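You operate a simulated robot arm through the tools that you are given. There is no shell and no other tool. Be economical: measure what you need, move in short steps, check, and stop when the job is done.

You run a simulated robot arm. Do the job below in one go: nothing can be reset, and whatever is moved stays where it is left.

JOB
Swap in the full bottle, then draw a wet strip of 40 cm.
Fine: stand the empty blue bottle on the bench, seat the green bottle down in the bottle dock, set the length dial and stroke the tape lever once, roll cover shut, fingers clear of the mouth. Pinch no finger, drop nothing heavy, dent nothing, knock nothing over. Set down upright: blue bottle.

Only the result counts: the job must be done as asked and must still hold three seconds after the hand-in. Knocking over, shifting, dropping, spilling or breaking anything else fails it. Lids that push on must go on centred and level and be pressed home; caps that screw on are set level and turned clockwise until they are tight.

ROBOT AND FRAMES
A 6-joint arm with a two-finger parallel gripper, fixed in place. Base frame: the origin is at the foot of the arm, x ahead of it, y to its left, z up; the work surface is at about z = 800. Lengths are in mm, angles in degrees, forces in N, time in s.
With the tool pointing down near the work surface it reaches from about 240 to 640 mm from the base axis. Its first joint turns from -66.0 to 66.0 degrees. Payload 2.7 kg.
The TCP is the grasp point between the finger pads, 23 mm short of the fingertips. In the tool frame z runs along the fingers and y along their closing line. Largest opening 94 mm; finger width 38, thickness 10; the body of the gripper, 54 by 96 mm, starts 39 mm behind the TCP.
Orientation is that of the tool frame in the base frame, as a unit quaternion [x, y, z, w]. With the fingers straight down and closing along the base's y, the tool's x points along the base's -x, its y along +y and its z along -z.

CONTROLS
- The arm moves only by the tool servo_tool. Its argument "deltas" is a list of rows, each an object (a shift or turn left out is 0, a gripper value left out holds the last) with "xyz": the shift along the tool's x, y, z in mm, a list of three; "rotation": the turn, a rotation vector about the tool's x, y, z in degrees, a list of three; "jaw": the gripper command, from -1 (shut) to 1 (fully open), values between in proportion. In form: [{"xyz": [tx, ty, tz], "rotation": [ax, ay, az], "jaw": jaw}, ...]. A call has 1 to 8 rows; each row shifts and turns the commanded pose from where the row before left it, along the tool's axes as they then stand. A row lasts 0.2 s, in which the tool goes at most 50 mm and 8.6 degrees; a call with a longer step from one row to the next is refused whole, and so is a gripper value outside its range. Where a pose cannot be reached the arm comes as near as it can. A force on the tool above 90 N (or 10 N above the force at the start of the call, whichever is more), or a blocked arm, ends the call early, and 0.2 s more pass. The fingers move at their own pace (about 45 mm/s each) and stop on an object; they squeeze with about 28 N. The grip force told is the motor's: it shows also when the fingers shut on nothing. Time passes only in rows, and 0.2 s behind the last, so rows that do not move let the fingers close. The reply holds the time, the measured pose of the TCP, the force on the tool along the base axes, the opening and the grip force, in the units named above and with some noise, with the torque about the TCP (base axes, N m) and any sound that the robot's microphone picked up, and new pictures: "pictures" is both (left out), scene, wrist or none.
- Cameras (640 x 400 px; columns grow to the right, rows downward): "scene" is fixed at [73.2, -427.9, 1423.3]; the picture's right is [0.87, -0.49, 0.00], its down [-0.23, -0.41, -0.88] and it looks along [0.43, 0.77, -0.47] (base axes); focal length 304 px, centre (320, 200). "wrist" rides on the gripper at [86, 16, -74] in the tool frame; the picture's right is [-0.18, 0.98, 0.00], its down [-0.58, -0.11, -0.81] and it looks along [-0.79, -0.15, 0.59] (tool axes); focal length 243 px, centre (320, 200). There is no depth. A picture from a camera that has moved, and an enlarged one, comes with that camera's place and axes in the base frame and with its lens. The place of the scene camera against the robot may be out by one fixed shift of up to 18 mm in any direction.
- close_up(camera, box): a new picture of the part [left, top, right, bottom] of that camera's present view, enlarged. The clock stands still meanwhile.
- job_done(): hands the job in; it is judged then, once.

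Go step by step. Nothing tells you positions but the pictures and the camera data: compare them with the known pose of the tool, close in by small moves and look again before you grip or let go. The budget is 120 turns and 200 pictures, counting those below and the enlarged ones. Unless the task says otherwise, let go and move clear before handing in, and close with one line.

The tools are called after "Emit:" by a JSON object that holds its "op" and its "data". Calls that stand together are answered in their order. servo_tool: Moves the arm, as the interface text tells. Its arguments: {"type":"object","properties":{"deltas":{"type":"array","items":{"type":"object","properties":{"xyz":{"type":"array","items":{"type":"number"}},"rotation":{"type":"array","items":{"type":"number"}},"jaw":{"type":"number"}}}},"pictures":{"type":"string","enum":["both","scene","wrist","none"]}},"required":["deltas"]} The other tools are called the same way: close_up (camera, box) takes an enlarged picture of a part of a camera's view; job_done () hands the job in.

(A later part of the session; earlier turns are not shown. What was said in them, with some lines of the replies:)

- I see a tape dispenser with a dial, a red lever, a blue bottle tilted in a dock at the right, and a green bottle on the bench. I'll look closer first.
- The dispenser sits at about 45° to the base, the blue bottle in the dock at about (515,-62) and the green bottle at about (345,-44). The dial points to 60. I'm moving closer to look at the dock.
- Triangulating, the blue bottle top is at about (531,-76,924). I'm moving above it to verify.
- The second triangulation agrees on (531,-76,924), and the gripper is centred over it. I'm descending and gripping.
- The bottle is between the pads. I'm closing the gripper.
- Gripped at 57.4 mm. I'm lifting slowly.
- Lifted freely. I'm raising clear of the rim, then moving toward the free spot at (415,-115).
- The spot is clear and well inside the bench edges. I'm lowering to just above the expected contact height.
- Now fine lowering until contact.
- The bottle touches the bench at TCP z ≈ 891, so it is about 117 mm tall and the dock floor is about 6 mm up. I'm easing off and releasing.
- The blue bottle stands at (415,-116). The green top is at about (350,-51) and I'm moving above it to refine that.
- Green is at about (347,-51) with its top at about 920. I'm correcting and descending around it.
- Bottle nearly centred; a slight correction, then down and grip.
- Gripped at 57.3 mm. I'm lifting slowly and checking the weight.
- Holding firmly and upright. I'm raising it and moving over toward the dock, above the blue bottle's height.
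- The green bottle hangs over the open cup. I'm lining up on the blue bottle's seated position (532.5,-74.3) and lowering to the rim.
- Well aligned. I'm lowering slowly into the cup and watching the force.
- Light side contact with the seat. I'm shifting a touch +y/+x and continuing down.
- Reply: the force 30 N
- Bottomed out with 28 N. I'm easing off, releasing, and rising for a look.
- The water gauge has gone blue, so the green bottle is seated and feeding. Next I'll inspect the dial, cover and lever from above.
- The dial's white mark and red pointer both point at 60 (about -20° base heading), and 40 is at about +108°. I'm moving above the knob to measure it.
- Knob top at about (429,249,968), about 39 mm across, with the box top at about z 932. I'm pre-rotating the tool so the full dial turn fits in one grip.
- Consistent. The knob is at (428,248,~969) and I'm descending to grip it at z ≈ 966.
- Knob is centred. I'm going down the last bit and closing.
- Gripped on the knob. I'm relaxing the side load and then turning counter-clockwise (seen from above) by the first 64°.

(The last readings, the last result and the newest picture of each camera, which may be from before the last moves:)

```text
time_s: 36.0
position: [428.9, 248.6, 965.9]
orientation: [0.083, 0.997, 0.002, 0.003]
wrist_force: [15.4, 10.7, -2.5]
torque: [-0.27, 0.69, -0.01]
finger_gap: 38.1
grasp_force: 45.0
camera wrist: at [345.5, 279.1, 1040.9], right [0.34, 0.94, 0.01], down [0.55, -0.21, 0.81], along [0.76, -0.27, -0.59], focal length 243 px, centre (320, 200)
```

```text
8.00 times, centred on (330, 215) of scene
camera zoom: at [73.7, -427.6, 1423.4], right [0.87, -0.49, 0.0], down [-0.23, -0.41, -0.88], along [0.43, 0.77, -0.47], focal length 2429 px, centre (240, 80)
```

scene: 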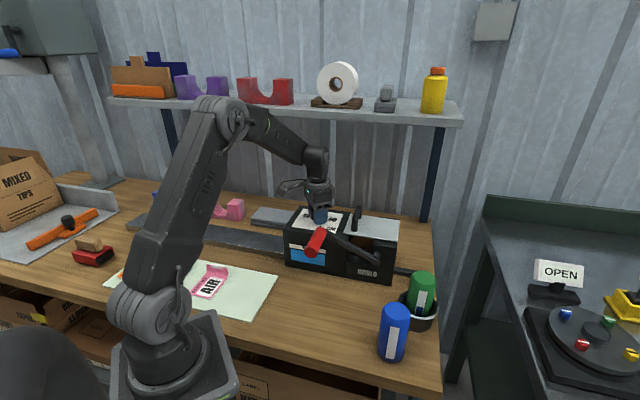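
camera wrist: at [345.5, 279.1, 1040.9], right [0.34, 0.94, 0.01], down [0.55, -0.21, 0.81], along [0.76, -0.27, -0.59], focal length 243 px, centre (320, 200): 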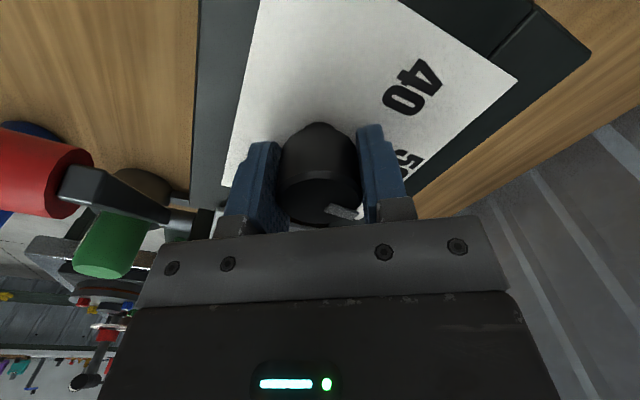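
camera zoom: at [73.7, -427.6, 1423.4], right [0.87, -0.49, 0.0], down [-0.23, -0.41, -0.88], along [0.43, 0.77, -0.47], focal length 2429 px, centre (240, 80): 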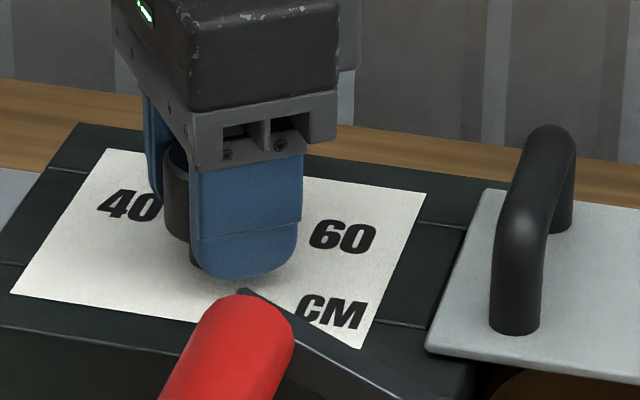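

The knob turns with the gripper. I'm relaxing the lateral load and turning 56° more.

Emit:
{"op": "servo_tool", "data": {"deltas": [{"xyz": [-1, 1, 0]}, {"rotation": [0, 0, -8]}, {"rotation": [0, 0, -8]}, {"rotation": [0, 0, -8]}, {"rotation": [0, 0, -8]}, {"rotation": [0, 0, -8]}, {"rotation": [0, 0, -8]}, {}], "pictures": "both"}}

Emit:
{"op": "close_up", "data": {"camera": "wrist", "box": [220, 0, 540, 230]}}

```text
time_s: 37.8
position: [427.6, 251.0, 965.6]
orientation: [-0.331, 0.944, 0.001, 0.0]
wrist_force: [-0.8, 30.3, 6.6]
torque: [-0.17, 0.38, -0.03]
finger_gap: 37.8
grasp_force: 44.6
camera wrist: at [350.4, 209.5, 1041.0], right [-0.47, 0.88, 0.0], down [0.52, 0.28, 0.81], along [0.71, 0.38, -0.59], focal length 243 px, centre (320, 200)
```

scene: 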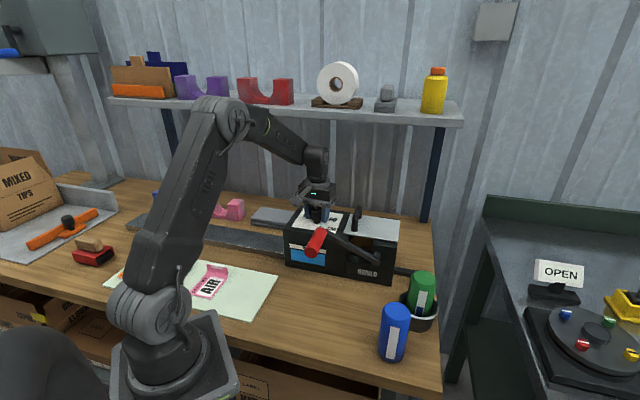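
wrist: 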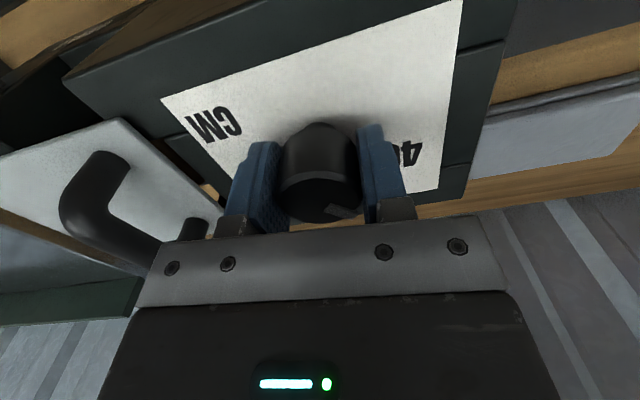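

```text
1.74 times, centred on (380, 115) of wrist
camera zoom: at [350.4, 209.5, 1041.0], right [-0.47, 0.88, 0.0], down [0.52, 0.28, 0.81], along [0.71, 0.38, -0.59], focal length 422 px, centre (216, 348)
```

zoom: 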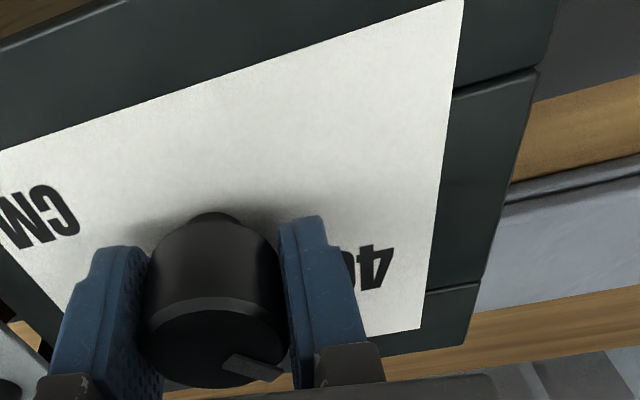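

Turned 104° so far. I'm relieving the +y side load and adding 16°, then releasing to read the pointer.

Emit:
{"op": "servo_tool", "data": {"deltas": [{"xyz": [-0.9, 1.2, 0]}, {"rotation": [0, 0, -8]}, {"rotation": [0, 0, -8]}, {}, {"jaw": 0}, {"jaw": 0.4}, {"xyz": [0, 0, -10]}, {"xyz": [0, 0, -40]}], "pictures": "wrist"}}

Emit:
{"op": "servo_tool", "data": {"deltas": [{"xyz": [20, 0, -45]}, {"xyz": [20, 0, -40]}, {}], "pictures": "both"}}

Emit:
{"op": "close_up", "data": {"camera": "scene", "box": [290, 190, 370, 240]}}

Emit:
{"op": "close_up", "data": {"camera": "wrist", "box": [240, 0, 440, 125]}}

```text
time_s: 39.6
position: [426.1, 248.6, 1016.0]
orientation: [-0.457, 0.889, 0.001, 0.001]
wrist_force: [0.1, 0.5, -0.1]
torque: [0.02, -0.01, 0.01]
finger_gap: 65.7
grasp_force: 0.1
camera wrist: at [364.2, 187.9, 1091.6], right [-0.69, 0.72, 0.0], down [0.43, 0.41, 0.81], along [0.58, 0.56, -0.59], focal length 243 px, centre (320, 200)
```

wrist: 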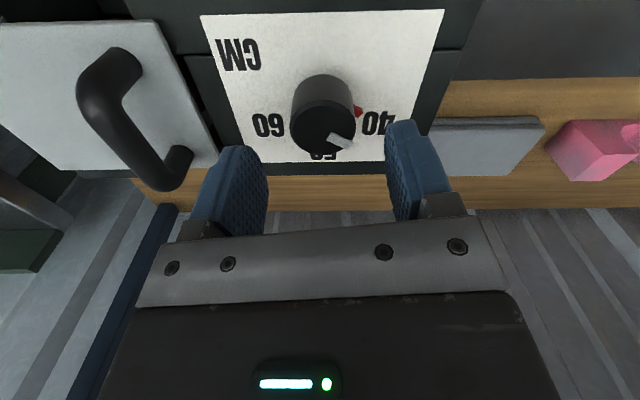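

```text
time_s: 40.4
position: [402.6, 219.6, 1102.7]
orientation: [-0.458, 0.889, 0.001, 0.0]
wrist_force: [0.3, 0.0, -0.1]
torque: [-0.01, 0.04, -0.01]
finger_gap: 65.8
grasp_force: 0.1
camera wrist: at [338.7, 158.1, 1178.0], right [-0.69, 0.72, 0.0], down [0.43, 0.41, 0.81], along [0.58, 0.56, -0.59], focal length 243 px, centre (320, 200)
```

scene: 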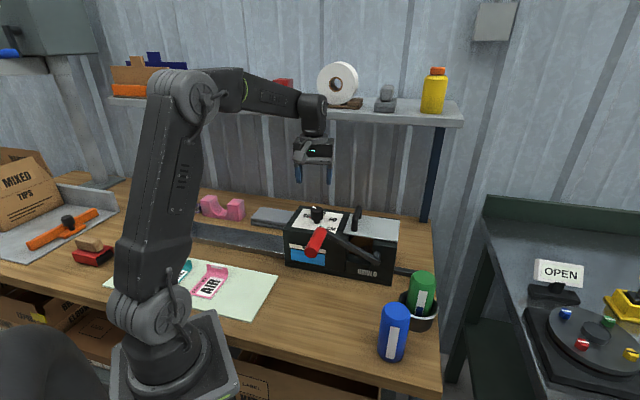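
wrist: 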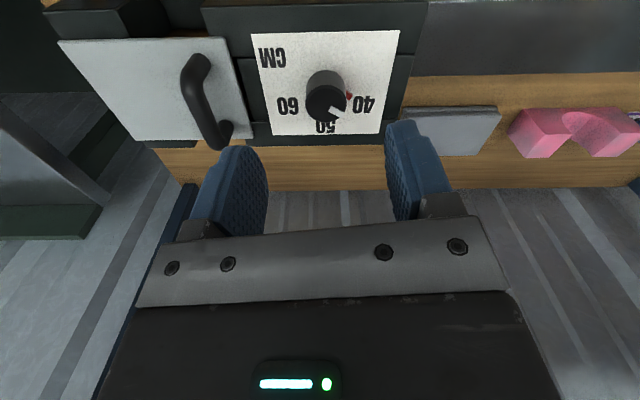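

```text
8.00 times, centred on (330, 215) of scene
camera zoom: at [73.2, -427.9, 1423.3], right [0.87, -0.49, 0.0], down [-0.23, -0.41, -0.88], along [0.43, 0.77, -0.47], focal length 2429 px, centre (240, 80)
```

zoom: 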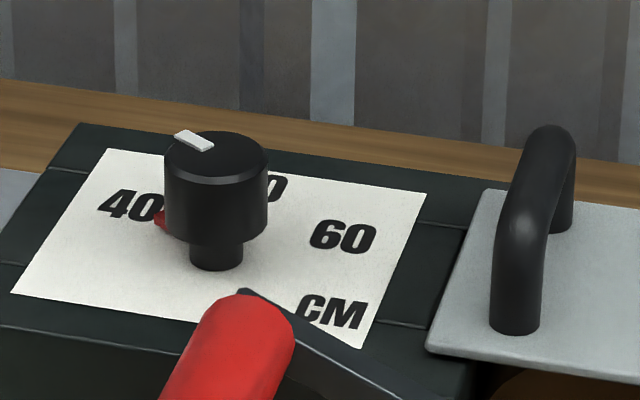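

```text
3.20 times, centred on (340, 62) of wrist
camera zoom: at [338.7, 158.1, 1178.0], right [-0.69, 0.72, 0.0], down [0.43, 0.41, 0.81], along [0.58, 0.56, -0.59], focal length 776 px, centre (256, 640)
```

zoom: 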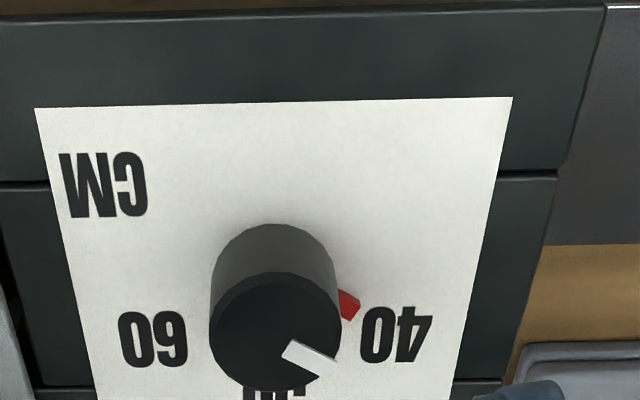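

The pointer is close to 40, but parallax leaves a few degrees of doubt. I'm rotating back to view along the pointer's own radial direction, where height errors cancel.

Emit:
{"op": "servo_tool", "data": {"deltas": [{"xyz": [-40, 0, 0], "rotation": [0, 0, 8]}, {"rotation": [0, 0, 8]}, {"rotation": [0, 0, 8]}, {"rotation": [0, 0, 8]}, {"rotation": [0, 0, 8]}, {"rotation": [0, 0, 8]}, {"rotation": [0, 0, 8]}, {"rotation": [0, 0, 8]}], "pictures": "none"}}

Emit:
{"op": "servo_tool", "data": {"deltas": [{"rotation": [0, 0, 8]}, {"rotation": [0, 0, 8]}, {"rotation": [0, 0, 8]}, {"rotation": [0, 0, 8]}, {"rotation": [0, 0, 8]}, {"rotation": [0, 0, 8]}, {"rotation": [0, 0, 8]}, {}], "pictures": "wrist"}}

Emit:
{"op": "close_up", "data": {"camera": "wrist", "box": [220, 0, 420, 125]}}

```text
time_s: 42.2
position: [427.7, 250.3, 1101.3]
orientation: [0.086, 0.996, 0.001, 0.0]
wrist_force: [0.0, 0.8, -0.6]
torque: [-0.05, 0.01, 0.0]
finger_gap: 65.7
grasp_force: 0.2
```

```text
time_s: 44.0
position: [428.7, 250.1, 1101.1]
orientation: [0.542, 0.84, -0.001, -0.001]
wrist_force: [0.5, 0.4, -0.3]
torque: [-0.01, -0.02, 0.01]
finger_gap: 65.6
grasp_force: 0.2
camera wrist: at [407.8, 335.9, 1175.5], right [0.97, 0.24, 0.0], down [0.14, -0.58, 0.81], along [0.19, -0.78, -0.59], focal length 243 px, centre (320, 200)
```

wrist: 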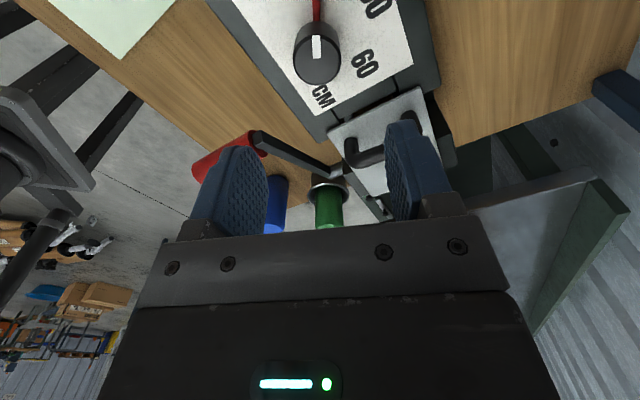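

```text
3.20 times, centred on (320, 62) of wrist
camera zoom: at [407.8, 335.9, 1175.5], right [0.97, 0.24, 0.0], down [0.14, -0.58, 0.81], along [0.19, -0.78, -0.59], focal length 776 px, centre (320, 640)
```

zoom: 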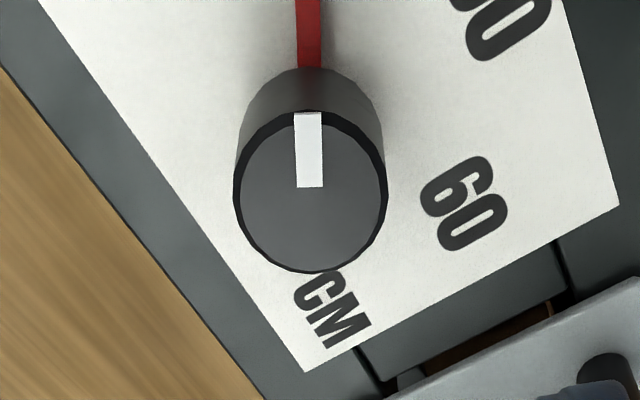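

The pointer lies exactly along the view. I'm backing off a bit to bring the 40 label into frame.

Emit:
{"op": "servo_tool", "data": {"deltas": [{"xyz": [35, 0, 0]}, {"xyz": [35, 0, 0]}, {}], "pictures": "none"}}

Emit:
{"op": "close_up", "data": {"camera": "wrist", "box": [220, 0, 420, 125]}}

```text
time_s: 44.8
position: [398.5, 315.4, 1099.5]
orientation: [0.541, 0.841, 0.0, -0.001]
wrist_force: [0.6, -0.5, -0.5]
torque: [-0.02, -0.01, 0.01]
finger_gap: 65.9
grasp_force: 0.0
```

```text
3.20 times, centred on (320, 62) of wrist
camera zoom: at [377.1, 400.5, 1174.3], right [0.97, 0.24, 0.0], down [0.14, -0.57, 0.81], along [0.19, -0.78, -0.59], focal length 776 px, centre (320, 640)
```

zoom: 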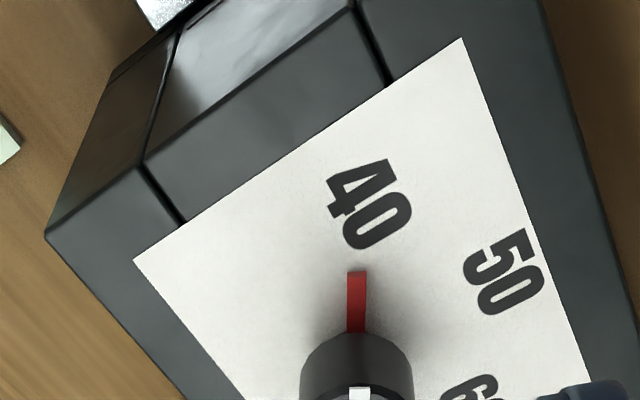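

The pointer is at about 105° and the label centre at about 101°, so I'll nudge it back about 2–3°. I'm re-gripping the knob from this orientation.

Emit:
{"op": "servo_tool", "data": {"deltas": [{"xyz": [-36, 0, 0]}, {"xyz": [-35, 0, 30]}, {"xyz": [0, 0, 40]}, {"xyz": [0, 0, 40]}, {"xyz": [0, 0, 22]}, {}], "pictures": "wrist"}}

```text
time_s: 46.2
position: [427.3, 250.2, 967.9]
orientation: [0.542, 0.84, -0.001, 0.0]
wrist_force: [0.6, -0.6, 0.8]
torque: [0.0, -0.01, -0.02]
finger_gap: 65.9
grasp_force: 0.1
camera wrist: at [406.5, 336.0, 1042.8], right [0.97, 0.24, 0.0], down [0.14, -0.57, 0.81], along [0.19, -0.78, -0.59], focal length 243 px, centre (320, 200)
```

wrist: 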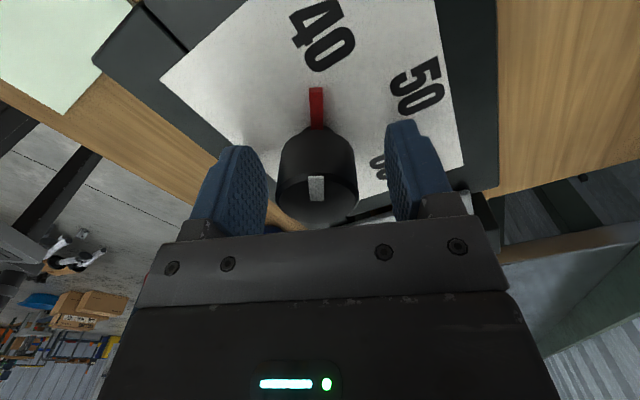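

Emit:
{"op": "servo_tool", "data": {"deltas": [{"xyz": [0, -1.5, 0], "jaw": -1}, {}, {}, {"rotation": [0, 0, 2.5]}, {}, {"jaw": 0}, {"jaw": 0.4}, {}], "pictures": "none"}}

Emit:
{"op": "servo_tool", "data": {"deltas": [{"xyz": [0, 0, -30]}, {"xyz": [0, 0, -40]}, {"xyz": [35, 0, -40]}, {"xyz": [35, 0, -20]}, {}], "pictures": "scene"}}

Emit:
{"op": "close_up", "data": {"camera": "wrist", "box": [220, 0, 420, 125]}}

```text
time_s: 48.0
position: [427.4, 249.9, 969.0]
orientation: [0.56, 0.828, 0.0, 0.0]
wrist_force: [-0.2, 0.2, 0.4]
torque: [-0.02, 0.01, 0.01]
finger_gap: 65.8
grasp_force: 0.1
```

```text
refused: row 3 steps farther than a row can; nothing moved
```

```text
3.20 times, centred on (320, 62) of wrist
camera zoom: at [409.6, 335.6, 1043.8], right [0.98, 0.2, 0.0], down [0.12, -0.58, 0.81], along [0.16, -0.79, -0.59], focal length 776 px, centre (320, 640)
```

zoom: 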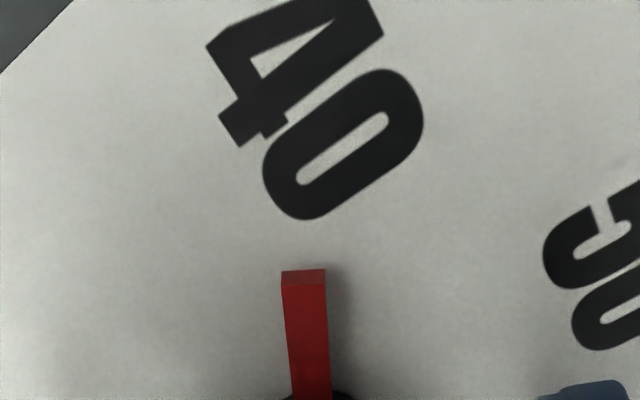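

I'm raising in legal steps to compare from the same viewpoint as before.

Emit:
{"op": "servo_tool", "data": {"deltas": [{"xyz": [0, 0, -40], "rotation": [0, 0, -2.5]}, {"xyz": [0, 0, -40]}, {"xyz": [35, 0, -30]}, {"xyz": [35, 0, -22]}, {}], "pictures": "none"}}

Emit:
{"op": "close_up", "data": {"camera": "wrist", "box": [220, 0, 420, 125]}}

```text
time_s: 49.2
position: [398.5, 311.6, 1101.3]
orientation: [0.542, 0.84, 0.0, 0.0]
wrist_force: [0.1, -0.8, 0.2]
torque: [0.0, 0.02, -0.03]
finger_gap: 65.8
grasp_force: 0.0
```

```text
3.20 times, centred on (320, 62) of wrist
camera zoom: at [376.8, 397.5, 1175.9], right [0.97, 0.24, 0.0], down [0.14, -0.57, 0.81], along [0.19, -0.78, -0.59], focal length 776 px, centre (320, 640)
```

zoom: 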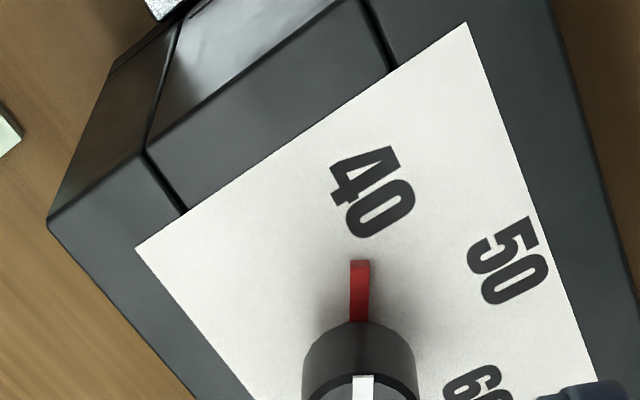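

The dial reads 40 (it hardly shifted, possibly a detent), and I accept that. Now I'll check whether the roll cover is fully shut.

Emit:
{"op": "close_up", "data": {"camera": "scene", "box": [335, 195, 415, 245]}}

Emit:
{"op": "servo_tool", "data": {"deltas": [{"rotation": [0, 0, -8]}, {"rotation": [0, 0, -8]}, {"rotation": [0, 0, -8]}, {"rotation": [0, 0, -8]}, {"rotation": [0, 0, -8]}, {"rotation": [0, 0, -8]}, {"rotation": [0, 0, -8]}, {"rotation": [0, 0, -8]}], "pictures": "none"}}

Emit:
{"op": "servo_tool", "data": {"deltas": [{"xyz": [0, -48, 0]}, {"xyz": [0, -48, 0]}, {"xyz": [0, -48, 0]}, {"xyz": [0, -30, 0]}], "pictures": "wrist"}}

```text
8.00 times, centred on (375, 220) of scene
camera zoom: at [73.2, -427.9, 1423.3], right [0.87, -0.49, 0.0], down [-0.23, -0.41, -0.88], along [0.43, 0.77, -0.47], focal length 2429 px, centre (-120, 40)
```

zoom: 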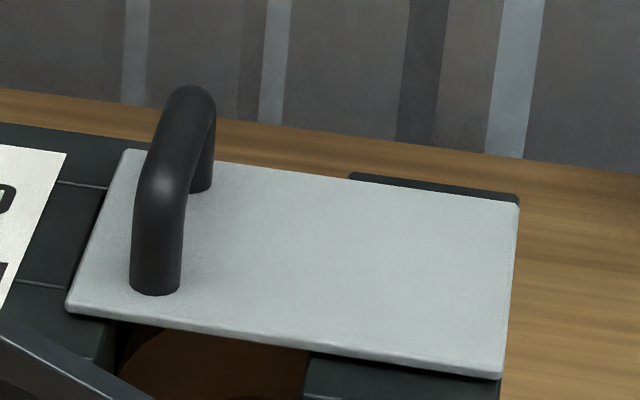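

```text
time_s: 51.0
position: [397.7, 312.3, 1099.7]
orientation: [0.014, 1.0, 0.0, 0.001]
wrist_force: [-0.5, -0.6, -0.5]
torque: [-0.01, 0.0, 0.02]
finger_gap: 66.1
grasp_force: 0.0
```

```text
time_s: 52.0
position: [392.6, 138.2, 1098.7]
orientation: [0.014, 1.0, 0.001, 0.0]
wrist_force: [-0.5, 0.4, 0.0]
torque: [-0.03, -0.02, -0.01]
finger_gap: 65.8
grasp_force: 0.0
camera wrist: at [306.6, 157.5, 1173.8], right [0.21, 0.98, 0.0], down [0.58, -0.13, 0.81], along [0.79, -0.17, -0.59], focal length 243 px, centre (320, 200)
```

wrist: 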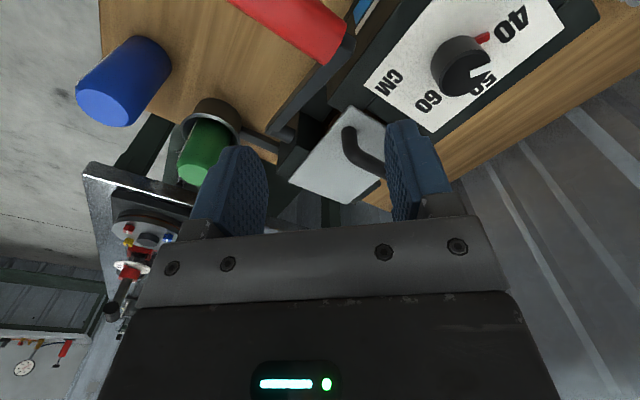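

The cover measures level with all four edges at box-top height, so it is shut. Next I'm aligning the gripper with the lever handle (axis along about 45°), camera on the open side.

Emit:
{"op": "servo_tool", "data": {"deltas": [{"xyz": [22, -12, 0], "rotation": [0, 0, -7.7], "jaw": 0.4}, {"xyz": [22, -8, 0], "rotation": [0, 0, -7.7]}, {"rotation": [0, 0, -7.7]}, {"rotation": [0, 0, -7.7]}, {"rotation": [0, 0, -7.7]}, {"rotation": [0, 0, -7.7]}, {}], "pictures": "both"}}

```text
time_s: 53.6
position: [349.5, 116.2, 1100.6]
orientation: [-0.38, 0.925, 0.0, 0.0]
wrist_force: [0.7, 1.2, 0.2]
torque: [0.01, -0.05, 0.03]
finger_gap: 65.8
grasp_force: 0.1
camera wrist: at [276.5, 67.4, 1175.5], right [-0.56, 0.83, 0.0], down [0.49, 0.33, 0.81], along [0.67, 0.45, -0.59], focal length 243 px, centre (320, 200)
```

scene: 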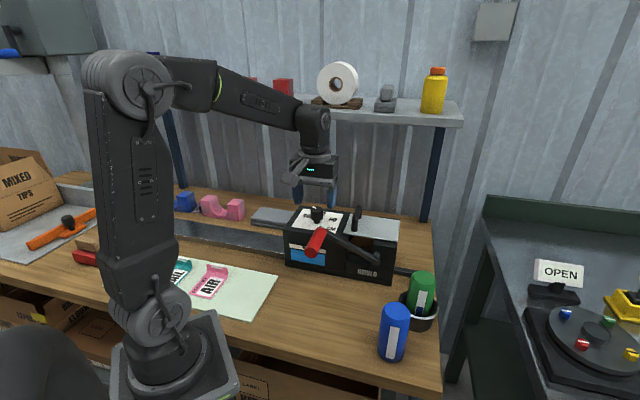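
wrist: 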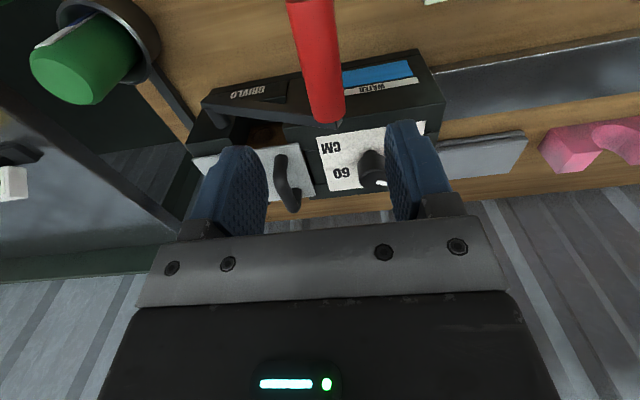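

The handle axis (z ≈ 966, ~32 mm thick) is lined up under the gripper within about 2 mm. I'm descending to straddle it.

Emit:
{"op": "servo_tool", "data": {"deltas": [{"xyz": [-4, 0, 40]}, {"xyz": [0, 0, 40]}, {"xyz": [0, 0, 25]}, {}], "pictures": "both"}}

Emit:
{"op": "close_up", "data": {"camera": "scene", "box": [270, 180, 410, 280]}}

```text
time_s: 54.6
position: [353.6, 120.1, 993.6]
orientation: [-0.379, 0.926, 0.0, 0.0]
wrist_force: [0.0, -0.5, -0.4]
torque: [-0.05, -0.02, -0.04]
finger_gap: 65.8
grasp_force: 0.1
camera wrist: at [280.1, 71.2, 1068.9], right [-0.56, 0.83, 0.0], down [0.49, 0.33, 0.81], along [0.67, 0.45, -0.59], focal length 243 px, centre (320, 200)
```

scene: 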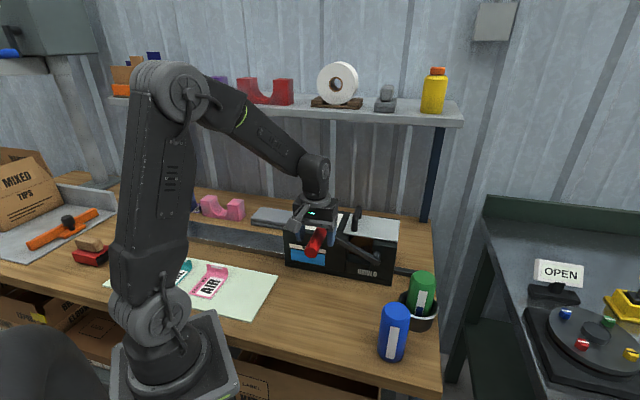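
wrist: 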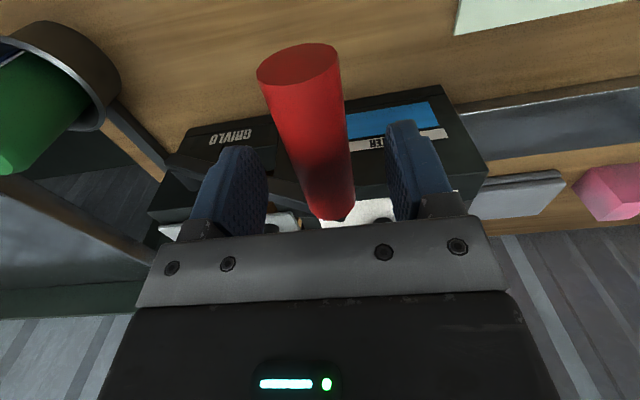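

```text
4.00 times, centred on (340, 230) of scene
camera zoom: at [73.2, -427.9, 1423.3], right [0.87, -0.49, 0.0], down [-0.23, -0.41, -0.88], along [0.43, 0.77, -0.47], focal length 1214 px, centre (240, 80)
```

zoom: 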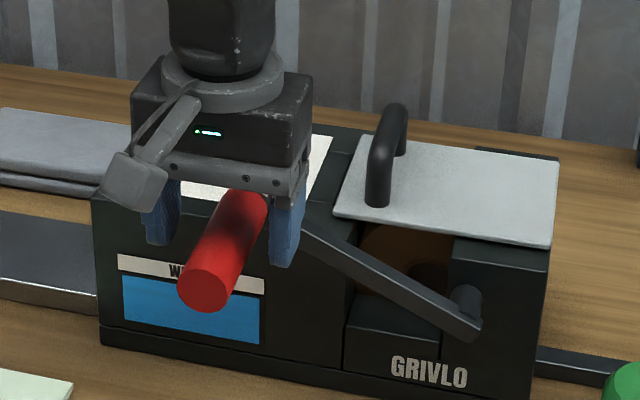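

The handle is between the fingers. I'm descending and closing on it.

Emit:
{"op": "servo_tool", "data": {"deltas": [{"xyz": [0, 0, 12]}, {"xyz": [0, 0, 9]}, {}, {"jaw": -1}, {}, {}, {}], "pictures": "both"}}

```text
time_s: 56.2
position: [352.5, 119.4, 974.4]
orientation: [-0.38, 0.925, 0.0, 0.0]
wrist_force: [-5.5, 5.7, 0.8]
torque: [0.1, 0.01, 0.71]
finger_gap: 31.1
grasp_force: 45.1
camera wrist: at [280.4, 70.6, 1048.8], right [-0.56, 0.83, 0.0], down [0.49, 0.33, 0.81], along [0.67, 0.45, -0.59], focal length 243 px, centre (320, 200)
```

scene: 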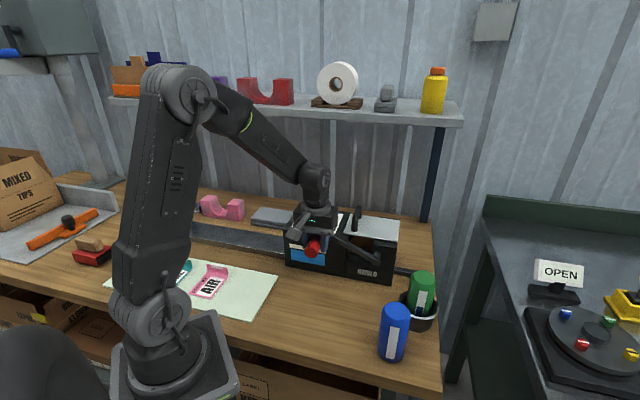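
wrist: 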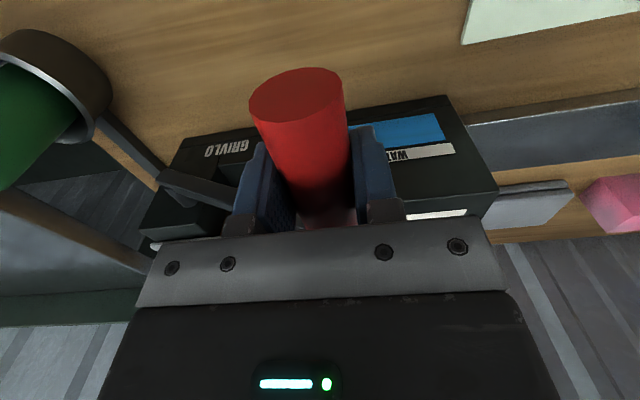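

Handle held. I'm stroking it down along its arc in small steps, checking force.

Emit:
{"op": "servo_tool", "data": {"deltas": [{"xyz": [0, 2.2, 5.4]}, {"xyz": [0, 2.2, 5.4]}, {"xyz": [0, 1.9, 5.5]}, {"xyz": [0, 1.8, 5.5]}], "pictures": "scene"}}

```text
time_s: 57.2
position: [347.7, 124.7, 953.9]
orientation: [-0.379, 0.925, 0.0, 0.001]
wrist_force: [-2.7, 3.8, 5.5]
torque: [-0.02, -0.54, 0.72]
finger_gap: 31.2
grasp_force: 45.7
```

scene: 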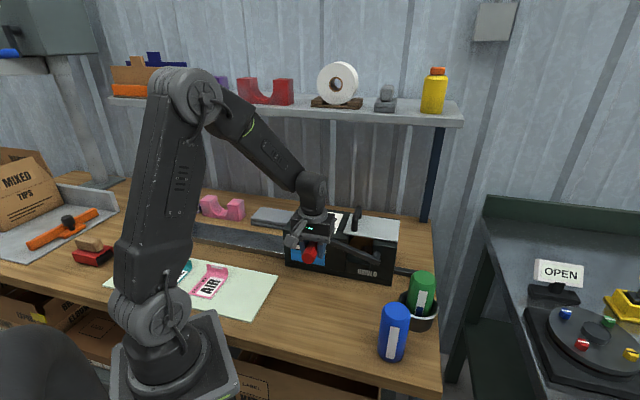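

Moves freely. I'm continuing along the arc.

Emit:
{"op": "servo_tool", "data": {"deltas": [{"xyz": [0, 2.0, 8]}, {"xyz": [0, 1.7, 8]}, {"xyz": [0, 1.3, 8]}, {"xyz": [0, 1.0, 8]}, {"xyz": [0, 0.7, 8]}, {"xyz": [0, 0.4, 8]}], "pictures": "both"}}

```text
time_s: 58.6
position: [344.1, 130.4, 905.0]
orientation: [-0.38, 0.925, 0.0, 0.0]
wrist_force: [5.6, -6.4, 4.7]
torque: [-0.39, -0.18, 0.7]
finger_gap: 31.4
grasp_force: 45.3
camera wrist: at [269.6, 81.3, 979.4], right [-0.56, 0.83, 0.0], down [0.49, 0.33, 0.81], along [0.67, 0.45, -0.59], focal length 243 px, centre (320, 200)
```

scene: 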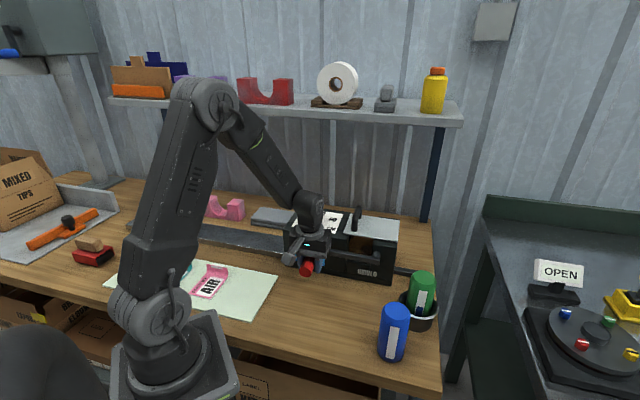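
wrist: 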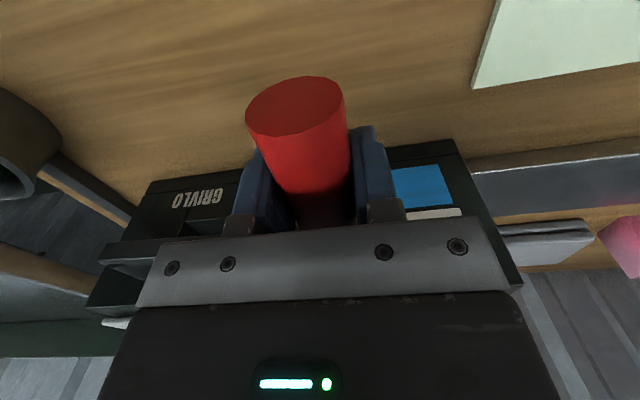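

Still light force; past horizontal now, so the arc turns back. Continuing.

Emit:
{"op": "servo_tool", "data": {"deltas": [{"xyz": [0, -1.2, 7]}, {"xyz": [0, -0.8, 7]}, {"xyz": [0, -1.1, 7]}, {"xyz": [0, -1.4, 7]}, {"xyz": [0, -1.7, 7]}], "pictures": "none"}}

```text
time_s: 59.8
position: [343.9, 129.0, 869.6]
orientation: [-0.38, 0.925, 0.002, -0.002]
wrist_force: [-29.8, 36.2, -4.9]
torque: [0.09, -0.85, 0.52]
finger_gap: 31.3
grasp_force: 45.2
```

Side load says the arc is turning back less than I assumed. I'm correcting laterally.

Emit:
{"op": "servo_tool", "data": {"deltas": [{"xyz": [0, 2, 0]}, {"xyz": [0, 2, 0]}, {}], "pictures": "both"}}

Emit:
{"op": "close_up", "data": {"camera": "scene", "box": [250, 180, 410, 300]}}

```text
time_s: 60.6
position: [344.5, 128.4, 871.8]
orientation: [-0.38, 0.925, -0.001, -0.001]
wrist_force: [-13.2, 8.3, -1.2]
torque: [-0.87, 0.7, 0.91]
finger_gap: 31.4
grasp_force: 45.1
camera wrist: at [271.3, 79.6, 945.1], right [-0.56, 0.83, 0.0], down [0.49, 0.33, 0.81], along [0.67, 0.45, -0.59], focal length 243 px, centre (320, 200)
```

scene: 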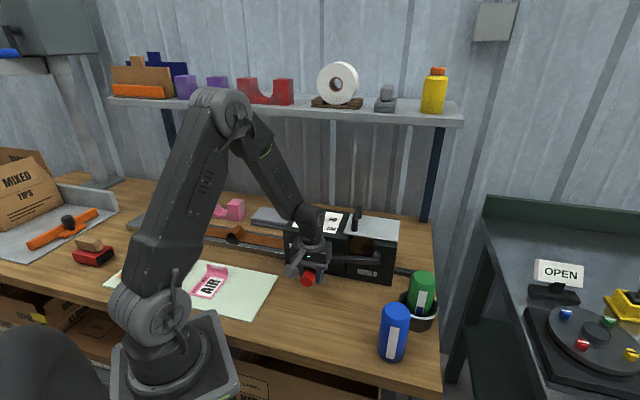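
wrist: 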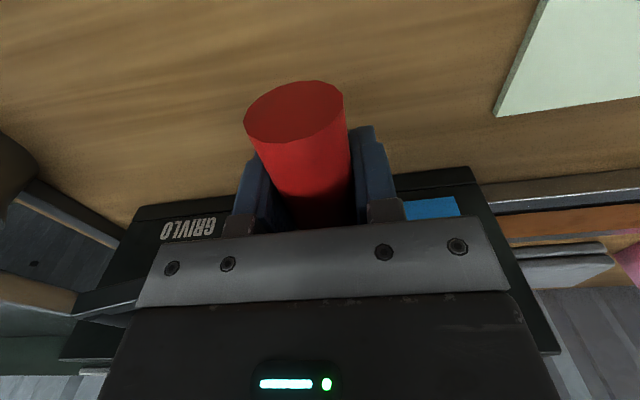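

```text
3.33 times, centred on (330, 240) of scene
camera zoom: at [72.9, -427.7, 1423.4], right [0.87, -0.49, 0.0], down [-0.23, -0.41, -0.88], along [0.43, 0.77, -0.47], focal length 1012 px, centre (287, 67)
```

zoom: 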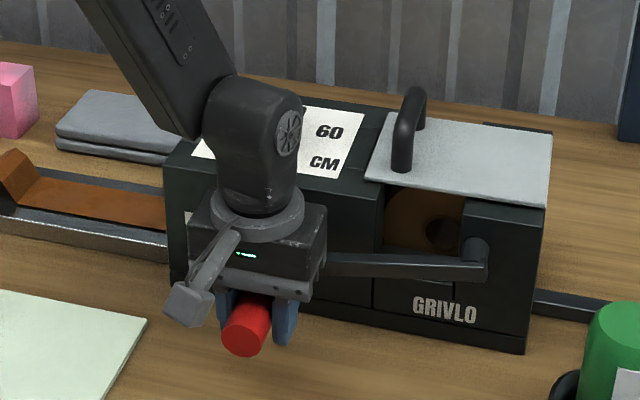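

The brown wet strip has come out onto the chute. I'm checking whether the lever is at its stop with a small further push.

Emit:
{"op": "servo_tool", "data": {"deltas": [{"xyz": [0, 0, 4]}, {"xyz": [0, 0, 4]}, {}], "pictures": "none"}}

Emit:
{"op": "close_up", "data": {"camera": "scene", "box": [100, 180, 340, 330]}}

```text
time_s: 61.4
position: [345.8, 127.4, 862.4]
orientation: [-0.379, 0.925, 0.0, 0.001]
wrist_force: [-4.7, -16.8, 6.2]
torque: [-0.26, -0.04, 1.07]
finger_gap: 31.4
grasp_force: 44.8
```

```text
2.67 times, centred on (220, 255) of scene
camera zoom: at [73.0, -428.3, 1423.2], right [0.87, -0.49, 0.0], down [-0.23, -0.41, -0.88], along [0.43, 0.77, -0.47], focal length 810 px, centre (587, 53)
```

zoom: 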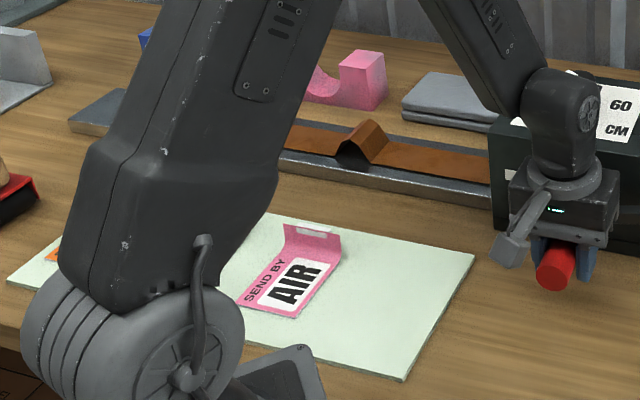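

Not at a stop yet. I'm continuing down the arc to complete the stroke.

Emit:
{"op": "servo_tool", "data": {"deltas": [{"xyz": [0, -1.5, 5]}, {"xyz": [0, -1.4, 5]}, {"xyz": [0, -1.5, 5]}, {}], "pictures": "scene"}}

```text
time_s: 62.4
position: [348.0, 124.6, 847.4]
orientation: [-0.379, 0.925, 0.0, 0.001]
wrist_force: [8.9, -27.9, 12.0]
torque: [0.15, -0.11, 0.89]
finger_gap: 31.2
grasp_force: 44.8
```

scene: 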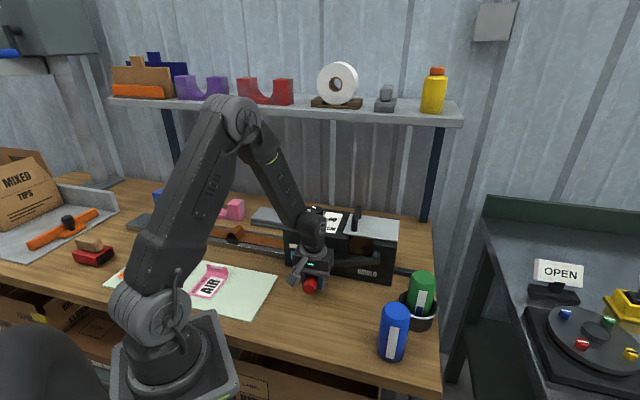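

Emit:
{"op": "servo_tool", "data": {"deltas": [{"xyz": [0.5, -2, 0]}, {"xyz": [0, -1.8, 5]}, {"xyz": [0, -1.9, 5]}, {}], "pictures": "both"}}

Emit:
{"op": "close_up", "data": {"camera": "scene", "box": [120, 180, 420, 320]}}

```text
time_s: 63.4
position: [350.6, 123.7, 837.6]
orientation: [-0.38, 0.925, 0.001, 0.002]
wrist_force: [-22.5, 27.6, 36.8]
torque: [-0.18, -0.06, 0.84]
finger_gap: 31.6
grasp_force: 45.1
camera wrist: at [277.4, 74.5, 912.1], right [-0.56, 0.83, 0.0], down [0.49, 0.33, 0.81], along [0.67, 0.45, -0.59], focal length 243 px, centre (320, 200)
```

scene: 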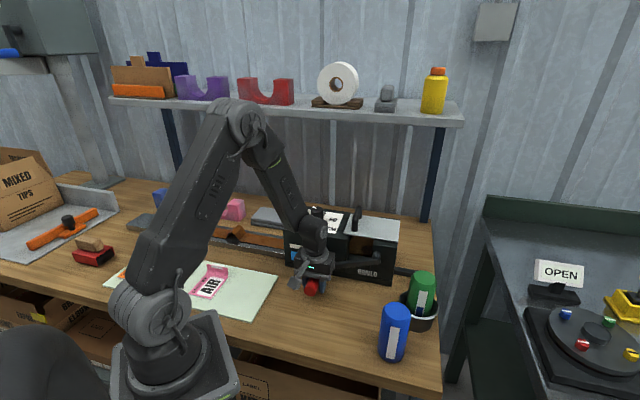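
wrist: 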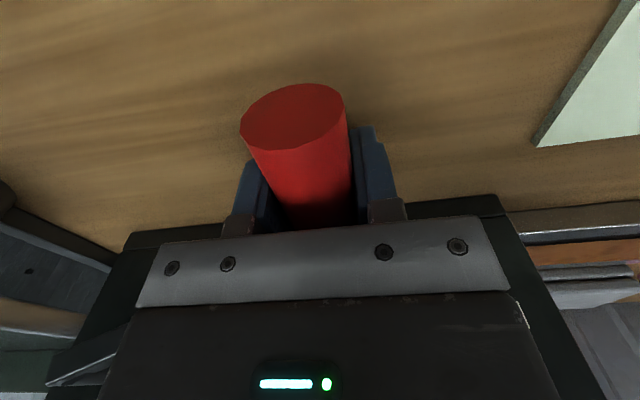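

```text
2.13 times, centred on (270, 250) of scene
camera zoom: at [72.3, -427.4, 1423.5], right [0.87, -0.49, 0.0], down [-0.23, -0.41, -0.88], along [0.43, 0.77, -0.47], focal length 648 px, centre (427, 93)
```

zoom: 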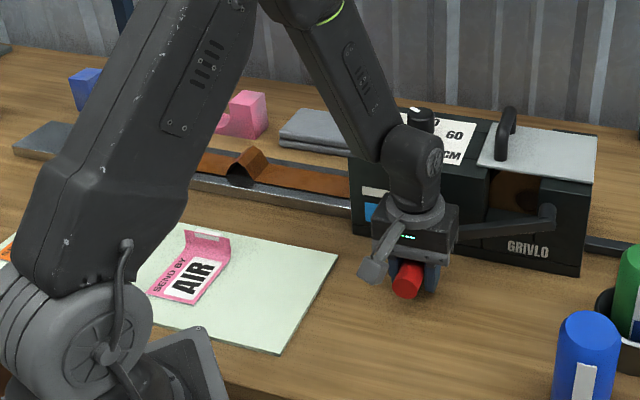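

I've hit the bottom stop (about 47 N along the arc), so the stroke is complete. I'm returning the lever gently up the same arc.

Emit:
{"op": "servo_tool", "data": {"deltas": [{"xyz": [0, 2.5, -6]}, {"xyz": [0, 1.7, -8]}, {"xyz": [0, 1.3, -8]}, {"xyz": [0, 1.1, -8]}, {"xyz": [0, 0.8, -8]}, {"xyz": [0, 0.5, -8]}, {"xyz": [0, 0.3, -8]}, {}], "pictures": "none"}}

```text
time_s: 65.2
position: [343.2, 131.5, 891.6]
orientation: [-0.381, 0.924, 0.001, 0.0]
wrist_force: [-16.2, 50.6, -0.5]
torque: [-0.44, 0.02, 0.18]
finger_gap: 31.2
grasp_force: 44.8
```

Emit:
{"op": "servo_tool", "data": {"deltas": [{"xyz": [-1, 2.5, 0]}, {"xyz": [0, 0, -4]}, {"xyz": [0, -0.2, -6]}, {"xyz": [0, -0.5, -6]}, {}], "pictures": "none"}}

```text
time_s: 66.4
position: [342.0, 130.4, 907.0]
orientation: [-0.379, 0.925, -0.001, -0.001]
wrist_force: [-13.8, 26.2, 0.2]
torque: [0.31, -0.2, 0.54]
finger_gap: 30.9
grasp_force: 45.9
```

Emit:
{"op": "servo_tool", "data": {"deltas": [{"xyz": [-0.5, 1, -7]}, {"xyz": [0, -0.4, -7]}, {"xyz": [0, -0.8, -7]}, {"xyz": [0, -1.1, -7]}, {}], "pictures": "scene"}}

```text
time_s: 67.6
position: [344.4, 128.8, 935.2]
orientation: [-0.38, 0.925, 0.0, 0.0]
wrist_force: [-6.7, -6.6, -0.7]
torque: [0.19, 0.18, 0.8]
finger_gap: 31.2
grasp_force: 45.2
```

scene: 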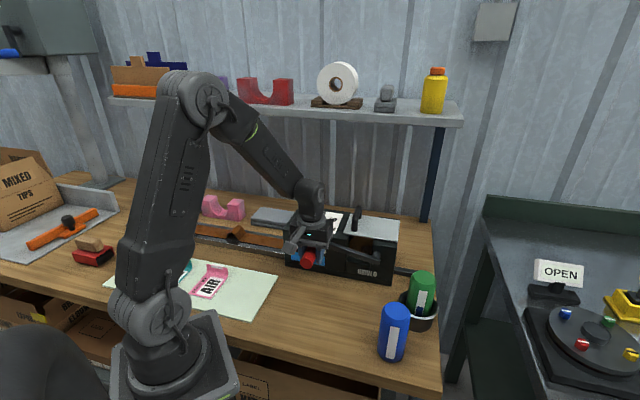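

Emit:
{"op": "servo_tool", "data": {"deltas": [{"xyz": [0, -1.4, -6]}, {"xyz": [0, -1.6, -6]}, {"xyz": [0, -1.8, -6]}, {"xyz": [0, -2, -6]}, {"xyz": [0, -2.1, -6]}, {}], "pictures": "none"}}

```text
time_s: 69.0
position: [351.8, 123.0, 965.6]
orientation: [-0.379, 0.925, 0.0, 0.001]
wrist_force: [-11.8, -5.7, 0.5]
torque: [0.2, 0.29, 0.79]
finger_gap: 31.0
grasp_force: 44.7
```

Emit:
{"op": "servo_tool", "data": {"deltas": [{"xyz": [0, -2, -5]}, {"xyz": [0, -1.5, -4]}, {}], "pictures": "both"}}

Emit:
{"op": "close_up", "data": {"camera": "scene", "box": [120, 180, 420, 320]}}

```text
time_s: 69.8
position: [353.4, 120.1, 973.2]
orientation: [-0.38, 0.925, 0.0, 0.001]
wrist_force: [5.9, 1.7, -30.7]
torque: [0.57, -0.45, 0.81]
finger_gap: 31.2
grasp_force: 45.6
camera wrist: at [281.3, 71.3, 1047.8], right [-0.56, 0.83, 0.0], down [0.49, 0.33, 0.81], along [0.67, 0.45, -0.59], focal length 243 px, centre (320, 200)
```

scene: 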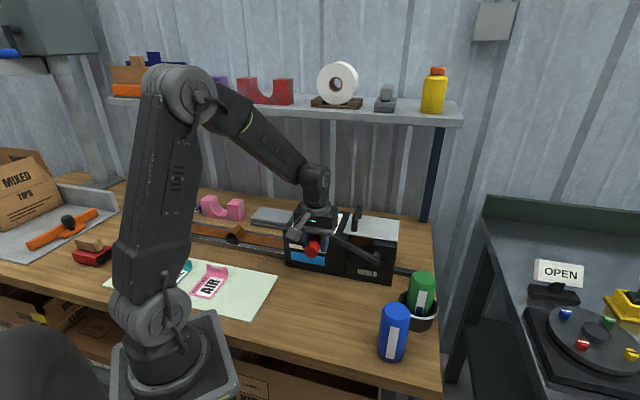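
wrist: 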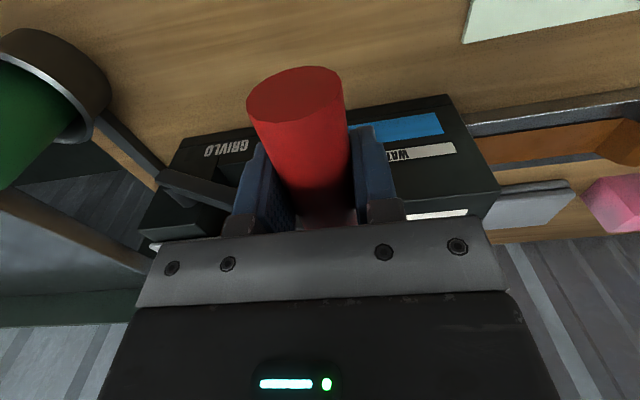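

```text
2.13 times, centred on (270, 250) of scene
camera zoom: at [73.7, -427.7, 1423.4], right [0.87, -0.49, 0.0], down [-0.23, -0.41, -0.88], along [0.43, 0.77, -0.47], focal length 648 px, centre (427, 93)
```

zoom: 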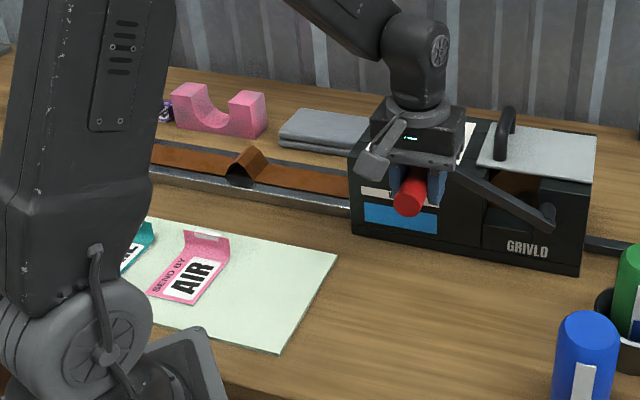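

The lever is back at its top stop. I'm releasing and rising clear.

Emit:
{"op": "servo_tool", "data": {"deltas": [{"xyz": [0, 0, 2]}, {"jaw": 0}, {"jaw": 0.4}, {}, {"xyz": [0, 0, -15]}, {"xyz": [0, 0, -40]}, {"xyz": [0, 0, -45]}, {"xyz": [0, 0, -45]}], "pictures": "both"}}

Emit:
{"op": "close_up", "data": {"camera": "scene", "box": [120, 180, 440, 380]}}

```text
time_s: 71.6
position: [356.0, 117.5, 1118.1]
orientation: [-0.38, 0.925, 0.0, 0.0]
wrist_force: [-0.5, -0.6, -0.7]
torque: [0.01, -0.03, -0.01]
finger_gap: 65.6
grasp_force: 0.0
camera wrist: at [282.6, 68.9, 1192.8], right [-0.56, 0.83, 0.0], down [0.49, 0.33, 0.81], along [0.67, 0.45, -0.59], focal length 243 px, centre (320, 200)
```

scene: 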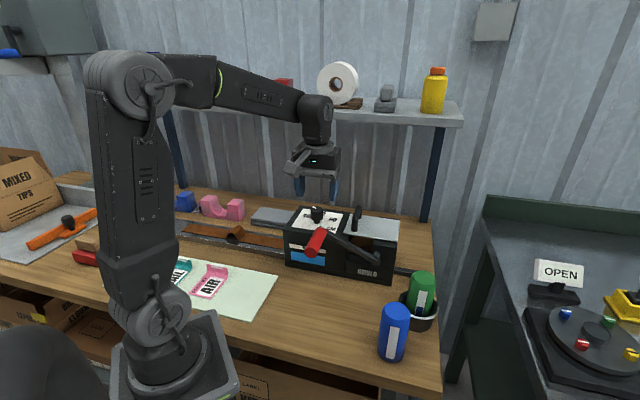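
wrist: 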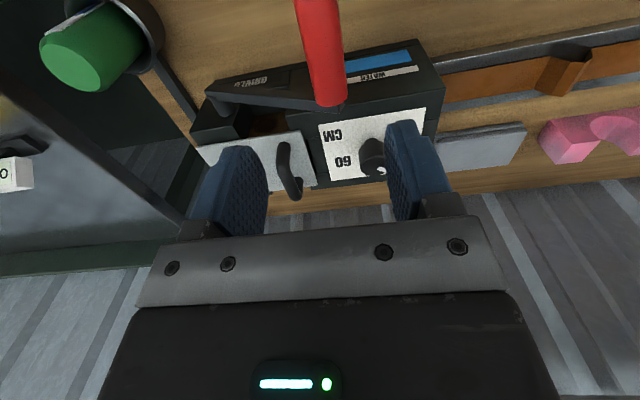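

```text
2.00 times, centred on (280, 280) of scene
camera zoom: at [73.2, -427.9, 1423.3], right [0.87, -0.49, 0.0], down [-0.23, -0.41, -0.88], along [0.43, 0.77, -0.47], focal length 607 px, centre (400, 40)
```

zoom: 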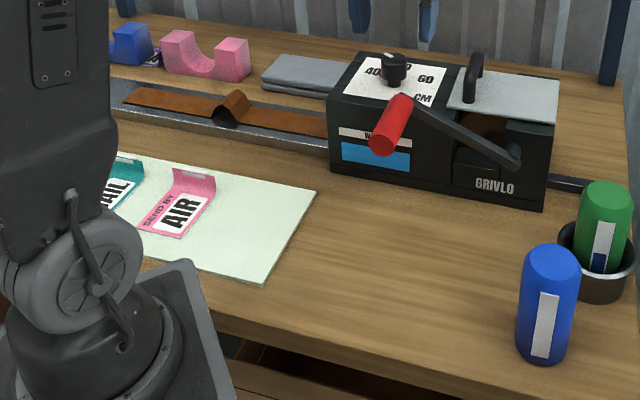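

The wet strip measures about 39–40 cm plus its ripple. Dial is at 40, lever back up, cover shut, green bottle seated, blue bottle upright, and the gripper is clear, so I'm handing in.

Emit:
{"op": "job_done", "data": {}}

```text
The job is handed in.
```

The job is handed in: the blue bottle stands upright on the bench, the green bottle is seated and feeding, the dial reads 40, one lever stroke drew a wet strip of about 40 cm, and the cover is shut with the gripper clear.
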